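You operate a simulated robot arm through the tools that you are given. There is no shell and no other tool. Be economical: measure what you need, move in short steps, check, and stop when the job is done.

The job below is to be done with a simulated robot arm. You get a single attempt, and the scene is never put back.

## Task
Fetch the yellow colour glass and set it on the silver marking card.

The check looks at the end state, three seconds after you hand in, the way a careful person would. Anything else that was tipped, shoved, dropped, spilled or broken makes it a failure.

## Robot
A 7-joint arm with a two-finger parallel gripper, fixed in place. Base frame: the origin is at the foot of the arm, x ahead of it, y to its left, z up; the work surface is at about z = 0. Readings come in mm, rad, newtons and seconds.
With the tool pointing down near the work surface it reaches from about 240 to 620 mm from the base axis. Its first joint turns from -1.152 to 1.152 rad. Payload 2.6 kg.
The TCP is the grasp point between the finger pads, 30 mm short of the fingertips. In the tool frame z runs along the fingers and y along their closing line. The gripper opens to 94 mm. The fingers are 28 mm wide and 10 mm thick; the gripper's body (50 by 96 mm) begins 55 mm behind the TCP.
Orientation is told as [roll, pitch, yaw] about the base's x, y, z axes, in that order, counted from this pose: with the fingers straight down and closing along the base's y, the tool's x points along the base's -x, its y along +y and its z along -z.

## Interface
- The arm moves only by the tool servo_tool. Its argument "steps" is a list of rows, each a list of 4 numbers: the shift along the tool's x, y, z in mm, then the turn about the tool's z in rad. In form: [[x, y, z, twist], ...]. A call has 1 to 12 rows; each row is the pose to reach, as a shift and turn from the pose commanded when the call began, along the tool's axes at that moment. "jaw" is the finger opening in mm, from 0 to 94, set as the call begins (left out, the last holds). Each row takes 0.2 s and may step no farther than 50 mm and 0.15 rad from the row before; otherwise, or with a gripper value out of range, the whole call is refused. A pose out of reach is approached as far as the arm can. The call stops where the force on the tool passes 40 N (or 10 N more than at its start, if that is more) or the arm is blocked; 0.2 s more then pass. The fingers move at their own pace (about 72 mm/s each) and stop on an object; they squeeze with about 26 N. The grip force told is the motor's: it shows also when the fingers shut on nothing. Time passes only in rows, and 0.2 s behind the last, so rows that repeat a pose let the fingers close. It gives the time, the measured TCP pose, the force on the tool (base axes), the opening and the grip force at its end, in the units of the frame above (readings bear some noise).
- Cameras (640 x 400 px; columns grow to the right, rows downward): "scene" is fixed at [49, 456.5, 550]; the picture's right is [-0.54, -0.84, 0.00], its down [-0.57, 0.37, -0.73] and it looks along [0.62, -0.40, -0.68] (base axes); focal length 320 px, centre (320, 200). "wrist" rides on the gripper at [76, 14, -102] in the tool frame; the picture's right is [-0.18, 0.98, 0.00], its down [-0.75, -0.14, -0.64] and it looks along [-0.63, -0.12, 0.77] (tool axes); focal length 243 px, centre (320, 200). There is no depth. A picture from a camera that has moved, and an enlarged one, comes with that camera's place and axes in the base frame and with its lens.
- snapshot(camera): a new picture of that camera. The clock stands still meanwhile.
- close_up(camera, box): a new picture of the part [left, top, right, bottom] of that camera's present view, enlarged. The clock stands still meanwhile.
- job_done(): hands the job in; it is judged then, once.

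Work in short steps. Places have to be worked out from the pictures, the camera data and where the tool is seen: move nearer, look again, correct. Check each grasp and each placing, and mend what went wrong. You have 90 turns and 36 pictures in all, those below and enlarged ones among them. Open the gripper and draw the arm clear of the work before you hand the job in, unless the task says otherwise; then end with one line.

The tools are called after "Emit:" as a command line: name --pt "numbers of a row" for each row, then --argument value for the rest, lists and objects as JSON in quotes. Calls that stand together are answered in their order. servo_tool: Moves the arm, as the interface text tells. Its arguments: {"type":"object","properties":{"steps":{"type":"array","items":{"type":"array","items":{"type":"number"}}},"jaw":{"type":"number"}},"required":["steps"]} The other tools are called the same way: snapshot (camera) takes a picture; close_up (camera, box) takes an enlarged picture of a part of a camera's view; job_done () hands the job in.

At the start:

```text
t: 0.0
tool_pos: [281.5, 222.6, 254.0]
orientation: [0.0, 0.0, 0.001]
force: [0.3, -0.2, -0.6]
width: 93.9
gripper_force: 0.1
```

scene: 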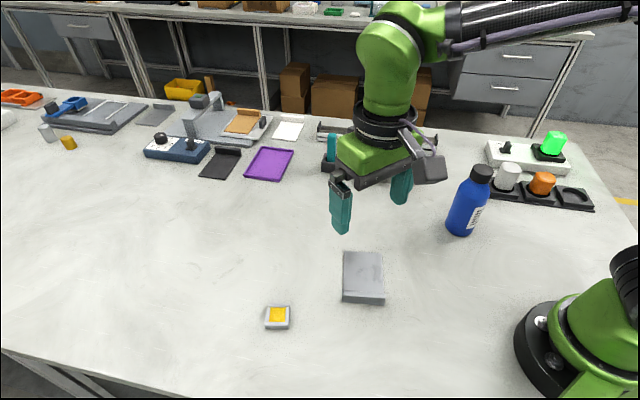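
wrist: 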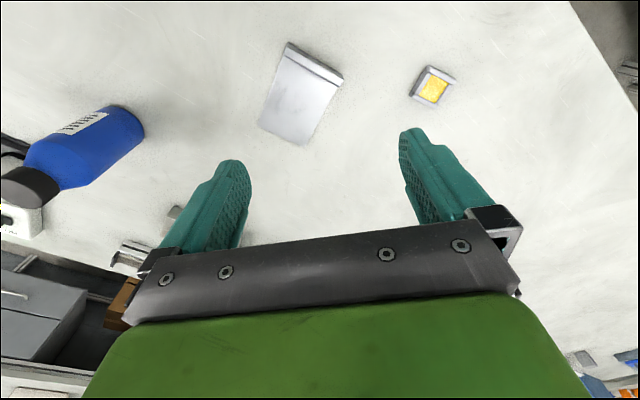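

The yellow framed square near (277,317) may be the colour glass, and the grey plate at (363,278) may be the silver card. I'll enlarge both, and the far group too, to check.

Emit:
close_up --camera "scene" --box '[240, 230, 400, 340]'

Emit:
close_up --camera "scene" --box '[130, 70, 350, 200]'

Emit:
close_up --camera "wrist" --box '[240, 20, 480, 170]'

```text
3.64 times, centred on (320, 285) of scene
camera zoom: at [49.0, 456.5, 550.0], right [-0.54, -0.84, 0.0], down [-0.57, 0.37, -0.73], along [0.62, -0.4, -0.68], focal length 1164 px, centre (320, -109)
```

zoom: 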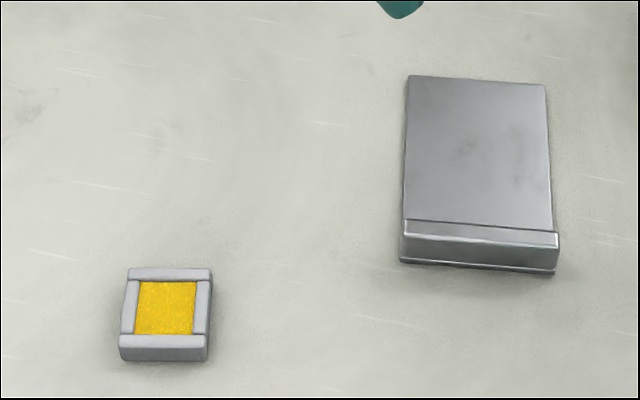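

```text
2.91 times, centred on (240, 135) of scene
camera zoom: at [49.0, 456.5, 550.0], right [-0.54, -0.84, 0.0], down [-0.57, 0.37, -0.73], along [0.62, -0.4, -0.68], focal length 931 px, centre (553, 389)
```

zoom: 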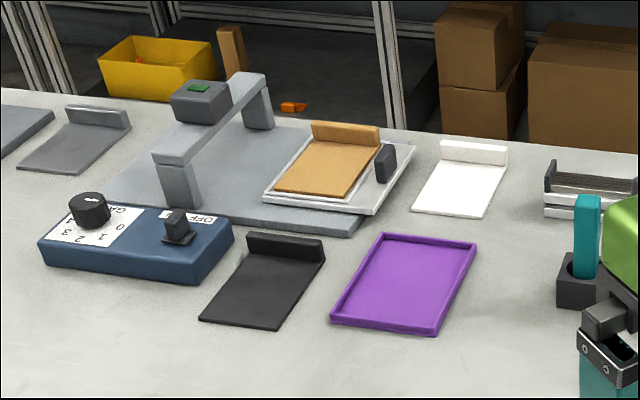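

```text
2.67 times, centred on (360, 95) of wrist
camera zoom: at [204.5, 236.0, 356.2], right [0.18, 0.98, 0.0], down [0.75, -0.14, 0.64], along [0.63, -0.12, -0.77], focal length 647 px, centre (213, 480)
```

zoom: 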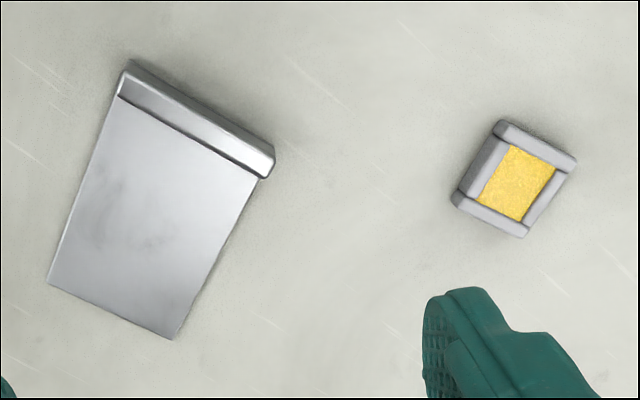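

The nearby plate is metallic silver, and the cards share the same shape with a raised edge. I'll check the far-left items and the right-hand jars for another yellow or silver candidate.

Emit:
close_up --camera "scene" --box '[0, 80, 180, 180]'

Emit:
close_up --camera "scene" --box '[440, 110, 640, 240]'

```text
3.56 times, centred on (90, 130) of scene
camera zoom: at [49.0, 456.5, 550.0], right [-0.54, -0.84, 0.0], down [-0.57, 0.37, -0.73], along [0.62, -0.4, -0.68], focal length 1138 px, centre (1138, 449)
```

zoom: 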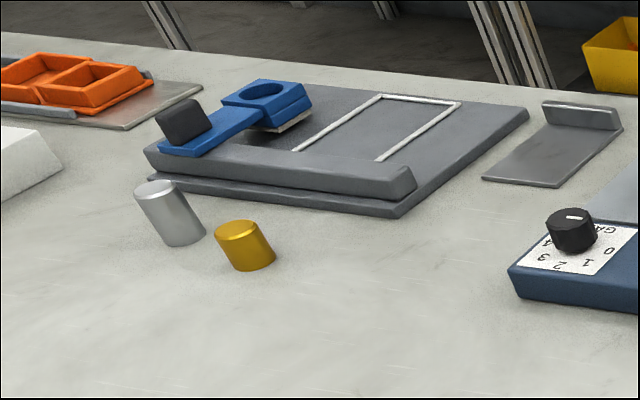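

```text
3.08 times, centred on (540, 175) of scene
camera zoom: at [49.0, 456.5, 550.0], right [-0.54, -0.84, 0.0], down [-0.57, 0.37, -0.73], along [0.62, -0.4, -0.68], focal length 985 px, centre (-357, 277)
```

zoom: 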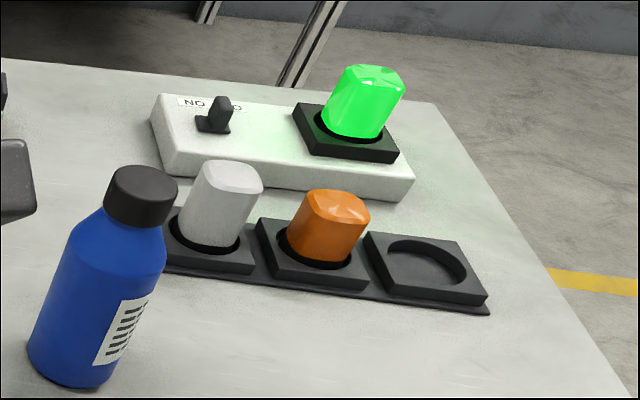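

The targets are clear. The yellow framed glass is about 41 mm square, near (327, 366), with its edges turned about -32°. The silver card's flat area is centred near (320, 178), with a raised ridge on its near side. I'll go above the glass with the matching twist and look.

Emit:
servo_tool --pt "-10 30 15 0.12" --pt "-20 60 40 0.24" --pt "-30 90 65 0.36" --pt "-40 120 90 0.48" --pt "-46 144 114 0.56" --pt "-46 144 124 0.56" --pt "-46 144 124 0.56" --jaw 70

Emit:
snapshot --camera "wrist"

Emit:
close_up --camera "scene" --box '[200, 200, 400, 360]'

```text
t: 1.6
tool_pos: [327.8, 366.8, 127.5]
orientation: [0.001, 0.0, -0.56]
force: [0.3, -0.1, 0.8]
width: 70.2
gripper_force: 0.0
```

```text
28 pictures are left
camera wrist: at [270.4, 419.9, 229.7], right [0.68, 0.73, 0.0], down [0.56, -0.52, 0.64], along [0.47, -0.44, -0.77], focal length 243 px, centre (320, 200)
```

wrist: 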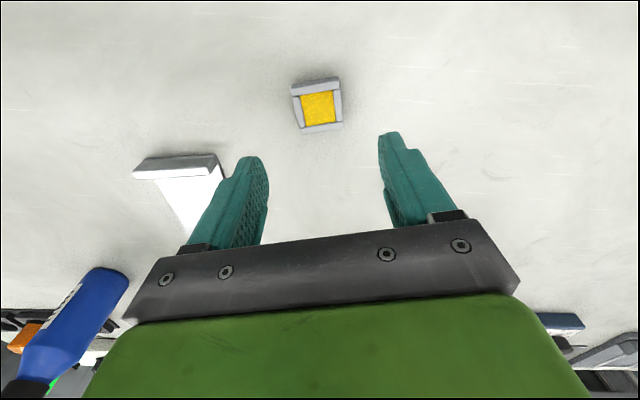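

```text
2.50 times, centred on (300, 280) of scene
camera zoom: at [49.0, 456.5, 550.0], right [-0.54, -0.84, 0.0], down [-0.57, 0.37, -0.73], along [0.62, -0.4, -0.68], focal length 800 px, centre (370, 0)
```

zoom: 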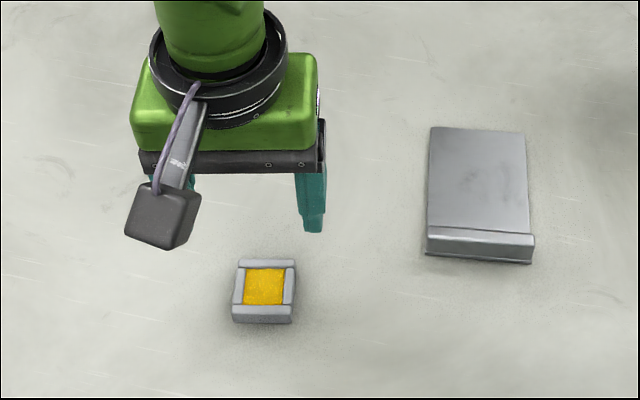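

The wrist view puts the glass at about (325, 366), aligned within 2° of the fingers. I'll descend to TCP z of about 36, with the tips around 6 mm, keeping the jaw open.

Emit:
servo_tool --pt "1 -1 30 0" --pt "1 -1 60 0" --pt "1 -1 80 0" --pt "1 -1 90 0" --pt "1 -1 92 0"

Emit:
snapshot --camera "wrist"

Emit:
close_up --camera "scene" --box '[220, 260, 340, 350]'

```text
t: 2.8
tool_pos: [324.9, 367.3, 37.9]
orientation: [0.0, 0.001, -0.561]
force: [0.4, 0.1, 0.5]
width: 70.2
gripper_force: 0.0
```

```text
26 pictures are left
camera wrist: at [268.4, 420.4, 140.0], right [0.68, 0.73, 0.0], down [0.56, -0.52, 0.64], along [0.47, -0.44, -0.77], focal length 243 px, centre (320, 200)
```

wrist: 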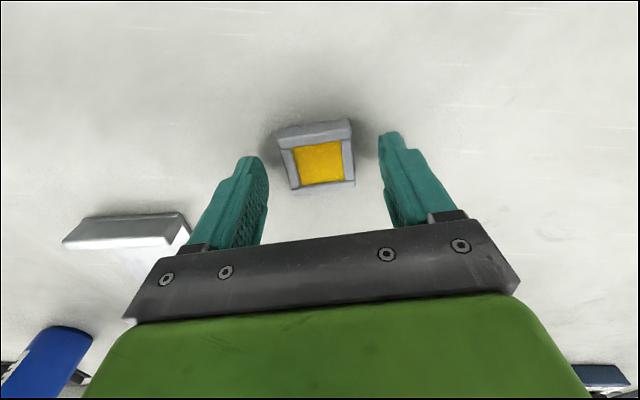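

```text
4.44 times, centred on (280, 305) of scene
camera zoom: at [49.0, 456.5, 550.0], right [-0.54, -0.84, 0.0], down [-0.57, 0.37, -0.73], along [0.62, -0.4, -0.68], focal length 1422 px, centre (498, -267)
```

zoom: 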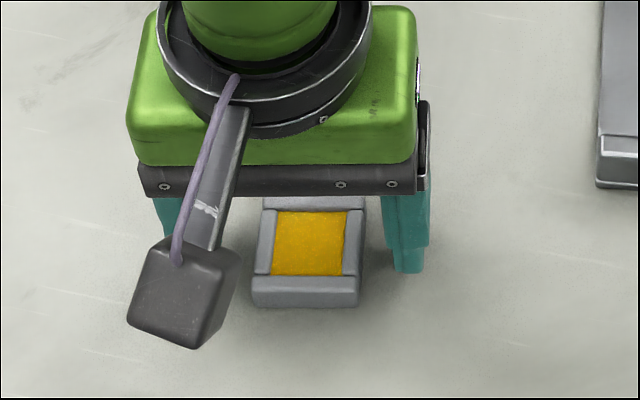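

The glass centre lies about 4 mm toward tool +x from the TCP, and it's centred along the closing line. I'll shift, drop 3 mm and close.

Emit:
servo_tool --pt "4 0 0 0" --pt "4 0 3 0"

Emit:
servo_tool --pt "0 0 0 0" --pt "0 0 0 0" --pt "0 0 0 0" --jaw 30

Emit:
snapshot --camera "wrist"

```text
t: 3.4
tool_pos: [322.6, 369.1, 34.3]
orientation: [-0.001, 0.0, -0.56]
force: [0.1, 1.2, -0.5]
width: 69.9
gripper_force: 0.0
```

```text
t: 4.2
tool_pos: [322.2, 370.2, 35.1]
orientation: [0.0, 0.0, -0.56]
force: [0.3, 0.2, -0.2]
width: 40.9
gripper_force: 26.0
```

```text
24 pictures are left
camera wrist: at [265.8, 421.7, 137.3], right [0.68, 0.73, 0.0], down [0.56, -0.52, 0.64], along [0.47, -0.44, -0.77], focal length 243 px, centre (320, 200)
```

wrist: 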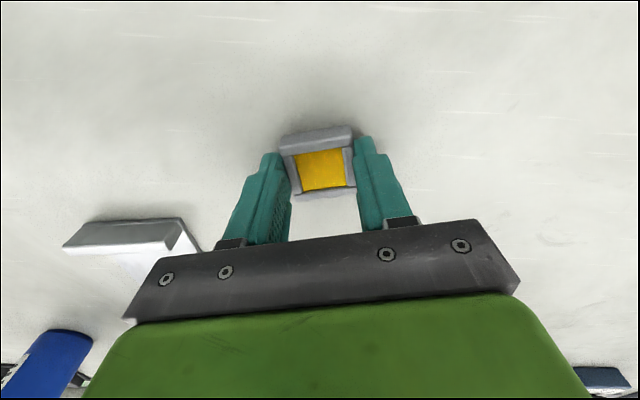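

It's gripped at 40.9 mm with 26 N. I'll lift straight up 70 mm and check.

Emit:
servo_tool --pt "0 0 15 0" --pt "0 0 -10 0" --jaw 30

```text
t: 4.6
tool_pos: [324.4, 371.0, 31.5]
orientation: [0.009, 0.0, -0.564]
force: [-1.1, -1.4, 4.5]
width: 40.8
gripper_force: 26.0
stopped in row 2: the force on the tool passed its limit (the readings are from after the stop); the commanded pose is now the measured one
```

That was my mistake: the first row was +15, which is downward, so the tips pressed on the table and the force limit stopped the arm. The grip still reads 40.8 mm, so I'll raise straight up and inspect.

Emit:
servo_tool --pt "0 0 -5 0" --pt "0 0 -20 0" --pt "0 0 -45 0" --pt "0 0 -70 0" --pt "0 0 -70 0"

Emit:
snapshot --camera "wrist"

Emit:
close_up --camera "scene" --box '[200, 200, 400, 360]'

```text
t: 5.8
tool_pos: [323.9, 372.1, 99.8]
orientation: [0.006, 0.0, -0.563]
force: [0.8, 0.0, 0.1]
width: 30.0
gripper_force: 0.2
```

```text
23 pictures are left
camera wrist: at [266.9, 423.2, 202.1], right [0.68, 0.73, 0.01], down [0.56, -0.53, 0.64], along [0.47, -0.43, -0.77], focal length 243 px, centre (320, 200)
```

wrist: 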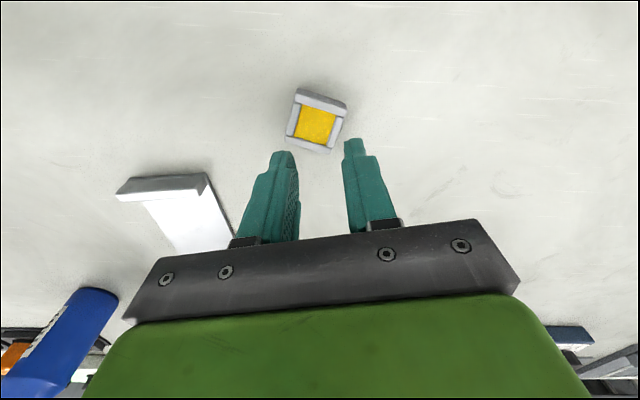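

```text
2.50 times, centred on (300, 280) of scene
camera zoom: at [49.0, 456.5, 550.0], right [-0.54, -0.84, 0.0], down [-0.57, 0.37, -0.73], along [0.62, -0.4, -0.68], focal length 800 px, centre (370, 0)
```

zoom: 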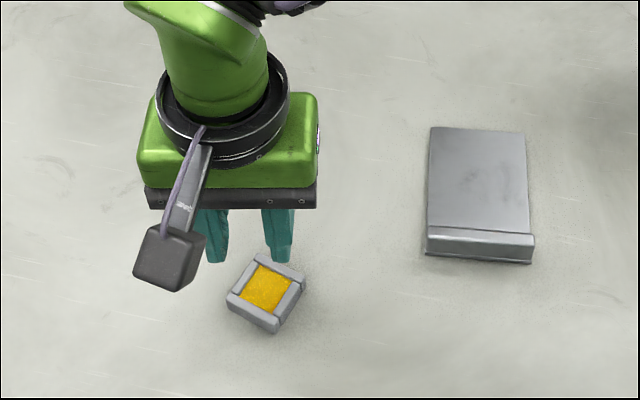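

The glass slipped out near the table and stands flat, but it has turned. I'll open the jaw and take a closer look to find its new pose.

Emit:
servo_tool --pt "0 0 -10 0" --pt "0 0 -30 0" --pt "0 0 -30 0" --jaw 74

Emit:
close_up --camera "scene" --box '[230, 280, 330, 345]'

Emit:
close_up --camera "wrist" --box '[260, 70, 380, 145]'

```text
t: 6.6
tool_pos: [322.9, 369.5, 131.0]
orientation: [0.007, -0.002, -0.562]
force: [-0.9, 1.0, -0.2]
width: 73.8
gripper_force: 0.0
```

```text
6.15 times, centred on (280, 312) of scene
camera zoom: at [49.0, 456.5, 550.0], right [-0.54, -0.84, 0.0], down [-0.57, 0.37, -0.73], along [0.62, -0.4, -0.68], focal length 1969 px, centre (566, -492)
```

zoom: 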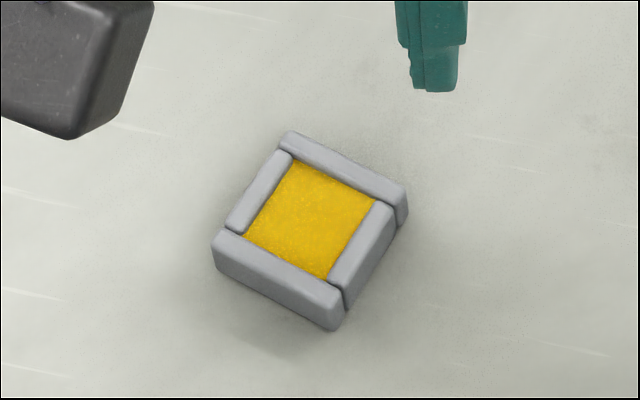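

```text
5.33 times, centred on (320, 108) of wrist
camera zoom: at [265.8, 421.2, 232.9], right [0.68, 0.73, 0.01], down [0.56, -0.53, 0.64], along [0.47, -0.43, -0.77], focal length 1294 px, centre (320, 693)
```

zoom: 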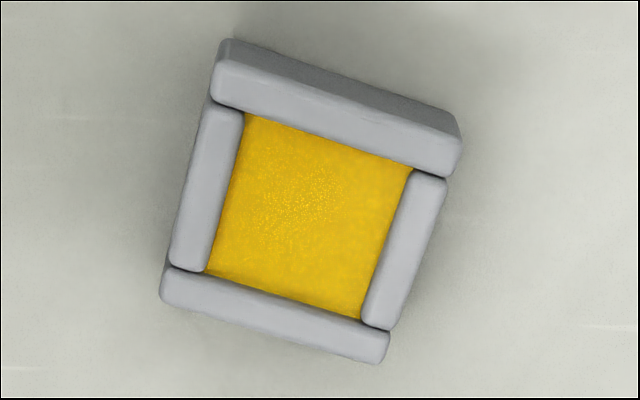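

The glass now has edges at about 31° and 120°. The wrist view puts its centre at (321.5, 370), nearly under the tool. I'll twist +0.47, descend to z of about 55 and check.

Emit:
servo_tool --pt "0 0 15 0.12" --pt "0 0 30 0.24" --pt "0 0 50 0.36" --pt "0 0 70 0.47" --pt "0 0 75 0.47" --pt "0 0 75 0.47" --jaw 74

Emit:
snapshot --camera "wrist"

```text
t: 8.0
tool_pos: [322.9, 371.3, 54.8]
orientation: [0.007, 0.004, -1.035]
force: [0.5, -0.5, 0.1]
width: 74.0
gripper_force: 0.1
```

```text
19 pictures are left
camera wrist: at [296.3, 442.3, 157.5], right [0.94, 0.34, 0.01], down [0.26, -0.72, 0.64], along [0.22, -0.6, -0.77], focal length 243 px, centre (320, 200)
```

wrist: 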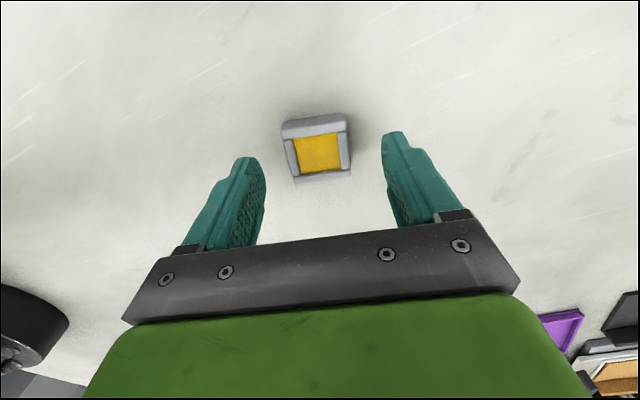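

The glass sits between the fingers and is aligned. A 2 mm shift along -x centres it. I'll descend to z of about 33 (tips near 3 mm), then close.

Emit:
servo_tool --pt "-2 0 8 0" --pt "-2 0 16 0" --pt "-2 0 22 0" --pt "-2 0 22 0"

Emit:
servo_tool --pt "0 0 0 0" --pt "0 0 0 0" --pt "0 0 0 0" --pt "0 0 0 0" --pt "0 0 0 0" --jaw 20

Emit:
close_up --camera "wrist" --box '[220, 100, 420, 225]'

```text
t: 9.0
tool_pos: [325.4, 370.4, 33.7]
orientation: [0.007, 0.004, -1.033]
force: [0.1, -0.1, -0.7]
width: 74.0
gripper_force: 0.0
```

```text
t: 10.2
tool_pos: [325.3, 369.4, 34.4]
orientation: [0.007, 0.003, -1.033]
force: [0.0, -0.2, 0.8]
width: 40.9
gripper_force: 26.3
```

```text
3.20 times, centred on (320, 162) of wrist
camera zoom: at [297.7, 441.1, 136.4], right [0.94, 0.35, 0.01], down [0.26, -0.72, 0.64], along [0.23, -0.6, -0.77], focal length 776 px, centre (320, 320)
```

zoom: 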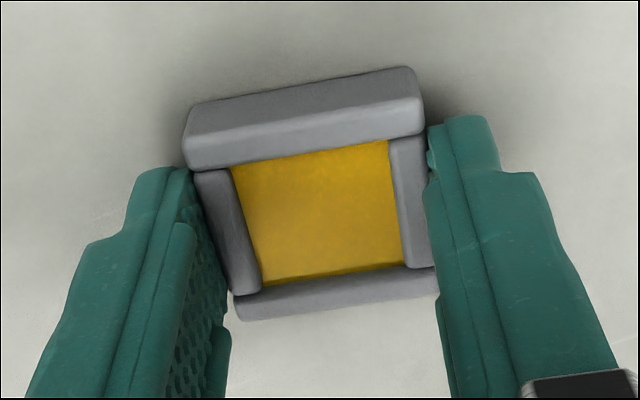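

It's gripped at 40.9 mm and centred. I'll lift gently, this time with negative z, in small steps.

Emit:
servo_tool --pt "0 0 -2 0" --pt "0 0 -4 0" --pt "0 0 -7 0" --pt "0 0 -11 0" --pt "0 0 -16 0" --pt "0 0 -21 0" --pt "0 0 -26 0" --pt "0 0 -31 0"

Emit:
snapshot --camera "wrist"

```text
t: 12.0
tool_pos: [324.1, 370.4, 65.7]
orientation: [0.007, 0.004, -1.034]
force: [-0.1, 0.0, -0.2]
width: 40.8
gripper_force: 25.7
```

```text
17 pictures are left
camera wrist: at [297.3, 440.9, 167.3], right [0.94, 0.35, 0.01], down [0.26, -0.72, 0.64], along [0.23, -0.6, -0.77], focal length 243 px, centre (320, 200)
```

wrist: 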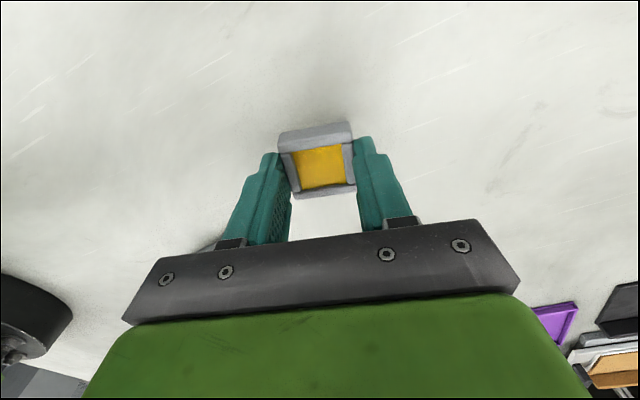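

It's held securely at z 66. I'll carry it over the card, raising to about 100 and turning back to align with the card.

Emit:
servo_tool --pt "0 0 -15 0" --pt "-10 -6 -30 0" --pt "-30 -19 -35 -0.06" --pt "-52 -33 -35 -0.13" --pt "-74 -47 -35 -0.2" --pt "-96 -61 -35 -0.27" --pt "-118 -75 -35 -0.33" --pt "-138 -88 -35 -0.37" --pt "-152 -97 -35 -0.37" --pt "-160 -102 -35 -0.37" --pt "-160 -102 -35 -0.37"

Emit:
snapshot --camera "wrist"

Emit:
close_up --camera "scene" --box '[270, 200, 450, 320]'

```text
t: 14.4
tool_pos: [319.2, 180.4, 97.6]
orientation: [0.01, 0.0, -0.664]
force: [0.3, 1.1, -0.9]
width: 40.6
gripper_force: 26.3
```

```text
16 pictures are left
camera wrist: at [267.2, 237.4, 200.2], right [0.75, 0.66, 0.01], down [0.5, -0.58, 0.64], along [0.43, -0.48, -0.77], focal length 243 px, centre (320, 200)
```

wrist: 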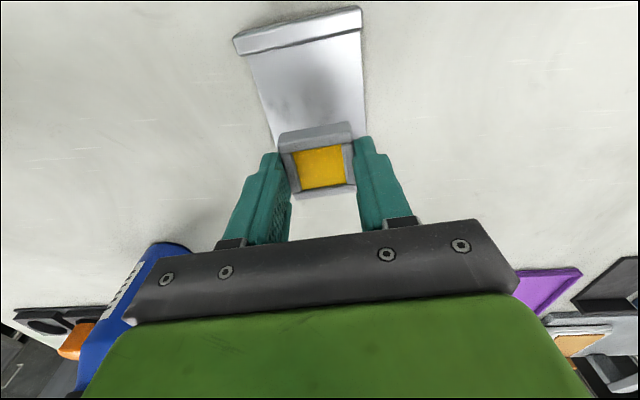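

```text
3.33 times, centred on (360, 260) of scene
camera zoom: at [49.0, 456.5, 550.0], right [-0.54, -0.84, 0.0], down [-0.57, 0.37, -0.73], along [0.62, -0.4, -0.68], focal length 1067 px, centre (187, 0)
```

zoom: 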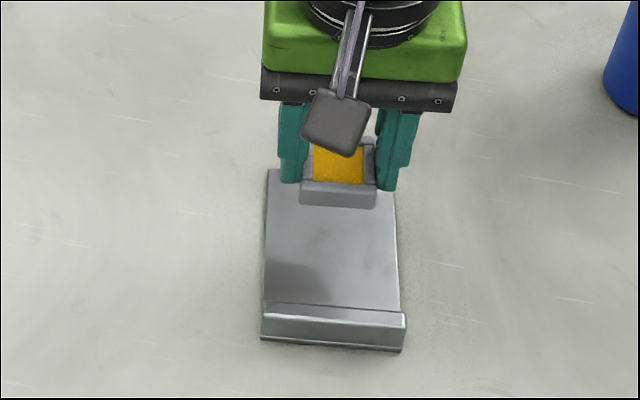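

The flat area's centre works out at about (318, 179) from the wrist view, and the scene view agrees within 3 mm. The tool is at (319, 180). I'll lower to TCP z of about 43 (glass bottom near 9 mm) and check.

Emit:
servo_tool --pt "1 0 15 0" --pt "1 0 30 0" --pt "1 0 42 0" --pt "1 0 50 0" --pt "1 0 54 0" --pt "1 0 54 0"

Emit:
close_up --camera "scene" --box '[310, 230, 420, 310]'

```text
t: 15.8
tool_pos: [318.0, 180.5, 44.5]
orientation: [0.007, 0.003, -0.662]
force: [0.0, -0.8, 0.1]
width: 40.7
gripper_force: 25.8
```

```text
5.00 times, centred on (365, 270) of scene
camera zoom: at [49.0, 456.5, 550.0], right [-0.54, -0.84, 0.0], down [-0.57, 0.37, -0.73], along [0.62, -0.4, -0.68], focal length 1600 px, centre (95, -150)
```

zoom: 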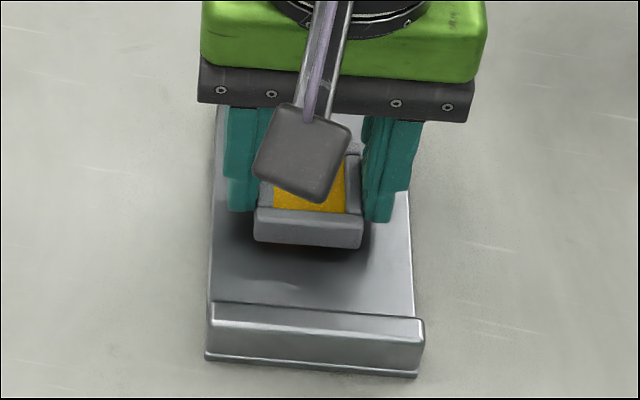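

The glass is centred over the flat area, a few mm above it. I'll step down in 1–1.5 mm rows, watching for contact force.

Emit:
servo_tool --pt "0 0 1.5 0" --pt "0 0 3 0" --pt "0 0 4 0" --pt "0 0 4 0"

```text
t: 16.8
tool_pos: [318.5, 181.1, 38.6]
orientation: [0.009, 0.0, -0.663]
force: [0.2, 0.1, -0.4]
width: 40.7
gripper_force: 25.6
```

There's no contact yet, so I'll continue down in smaller steps.

Emit:
servo_tool --pt "0 0 0.7 0" --pt "0 0 1.4 0" --pt "0 0 1.4 0"

Emit:
close_up --camera "scene" --box '[310, 230, 420, 310]'

```text
t: 17.6
tool_pos: [317.8, 181.1, 38.4]
orientation: [0.008, 0.0, -0.663]
force: [-1.8, 0.1, 5.1]
width: 41.0
gripper_force: 26.1
```

```text
5.00 times, centred on (365, 270) of scene
camera zoom: at [49.0, 456.5, 550.0], right [-0.54, -0.84, 0.0], down [-0.57, 0.37, -0.73], along [0.62, -0.4, -0.68], focal length 1600 px, centre (95, -150)
```

zoom: 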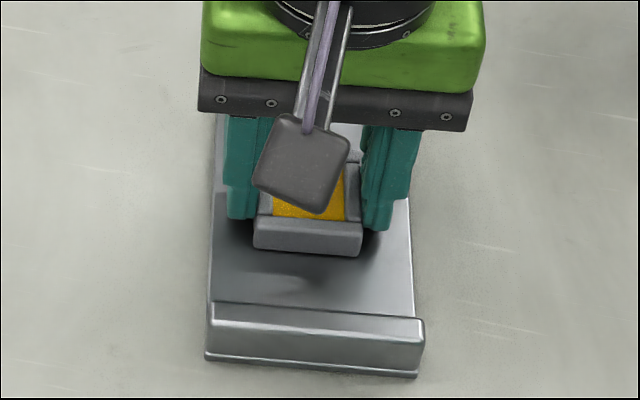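

The force shows 5 N upward, so the glass is touching the card. I'll open slowly to 56 mm and let it settle.

Emit:
servo_tool --pt "0 0 0 0" --pt "0 0 0 0" --pt "0 0 0 0" --jaw 56

Emit:
servo_tool --pt "0 0 -5 0" --pt "0 0 -15 0" --pt "0 0 -35 0" --pt "0 0 -65 0" --pt "0 0 -100 0" --pt "0 0 -130 0"

Emit:
close_up --camera "scene" --box '[300, 220, 420, 310]'

Emit:
snapshot --camera "wrist"

```text
t: 18.4
tool_pos: [318.1, 180.5, 38.5]
orientation: [0.008, 0.0, -0.664]
force: [1.1, 0.4, -0.6]
width: 56.0
gripper_force: 0.0
```

```text
t: 19.8
tool_pos: [318.7, 180.8, 168.2]
orientation: [0.009, 0.001, -0.662]
force: [0.2, -0.5, -0.4]
width: 55.9
gripper_force: 0.0
```

```text
4.44 times, centred on (360, 265) of scene
camera zoom: at [49.0, 456.5, 550.0], right [-0.54, -0.84, 0.0], down [-0.57, 0.37, -0.73], along [0.62, -0.4, -0.68], focal length 1422 px, centre (142, -89)
```

zoom: 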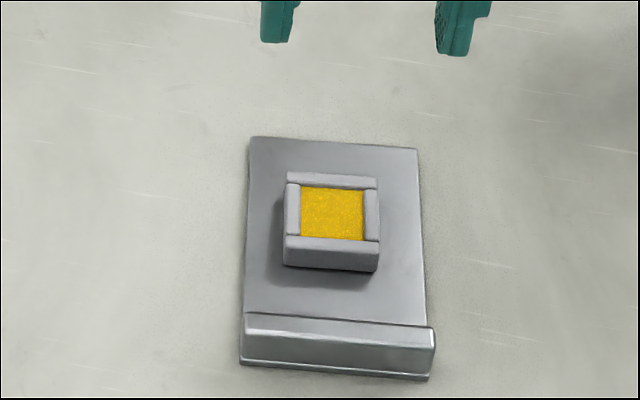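

```text
11 pictures are left
camera wrist: at [266.3, 237.0, 270.3], right [0.75, 0.66, 0.01], down [0.5, -0.58, 0.64], along [0.43, -0.48, -0.77], focal length 243 px, centre (320, 200)
```

wrist: 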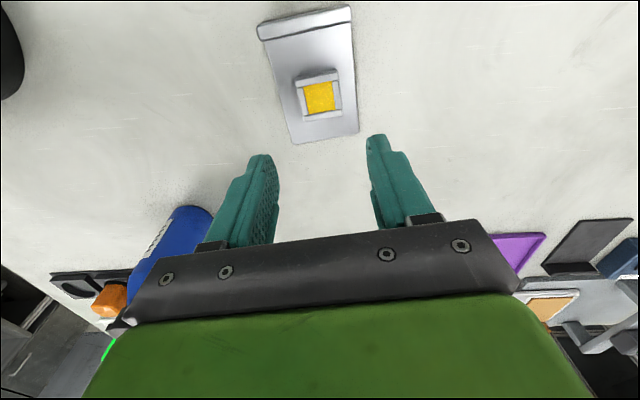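

The glass lies flat in the middle of the silver card. I'll back the arm up a bit more with the gripper open, then hand in.

Emit:
servo_tool --pt "0 20 -30 0" --pt "0 50 -60 0" --pt "0 80 -80 0" --pt "0 80 -80 0" --jaw 90

Emit:
snapshot --camera "scene"

```text
t: 20.8
tool_pos: [365.6, 242.3, 246.0]
orientation: [0.008, 0.0, -0.662]
force: [-0.1, -0.5, 0.0]
width: 90.2
gripper_force: 0.1
```

```text
10 pictures are left
```

scene: 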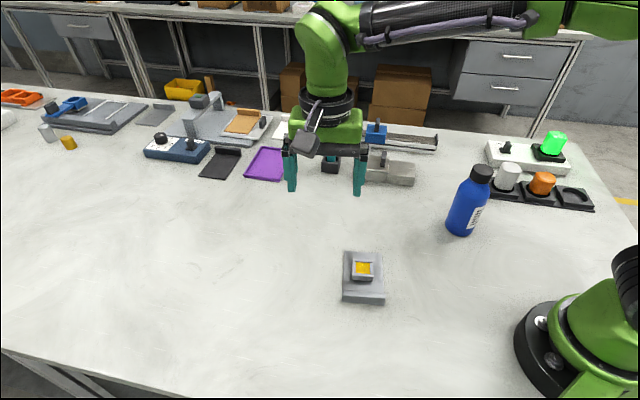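

The final picture shows the glass on the card, the other items where they were and the arm clear, so I'm handing in.

Emit:
job_done

```text
The job is handed in.
```

The yellow colour glass is flat in the middle of the silver marking card and nothing else looks disturbed; on the first lift I pressed down by mistake and the glass slipped out close to the table, but it looks undamaged.
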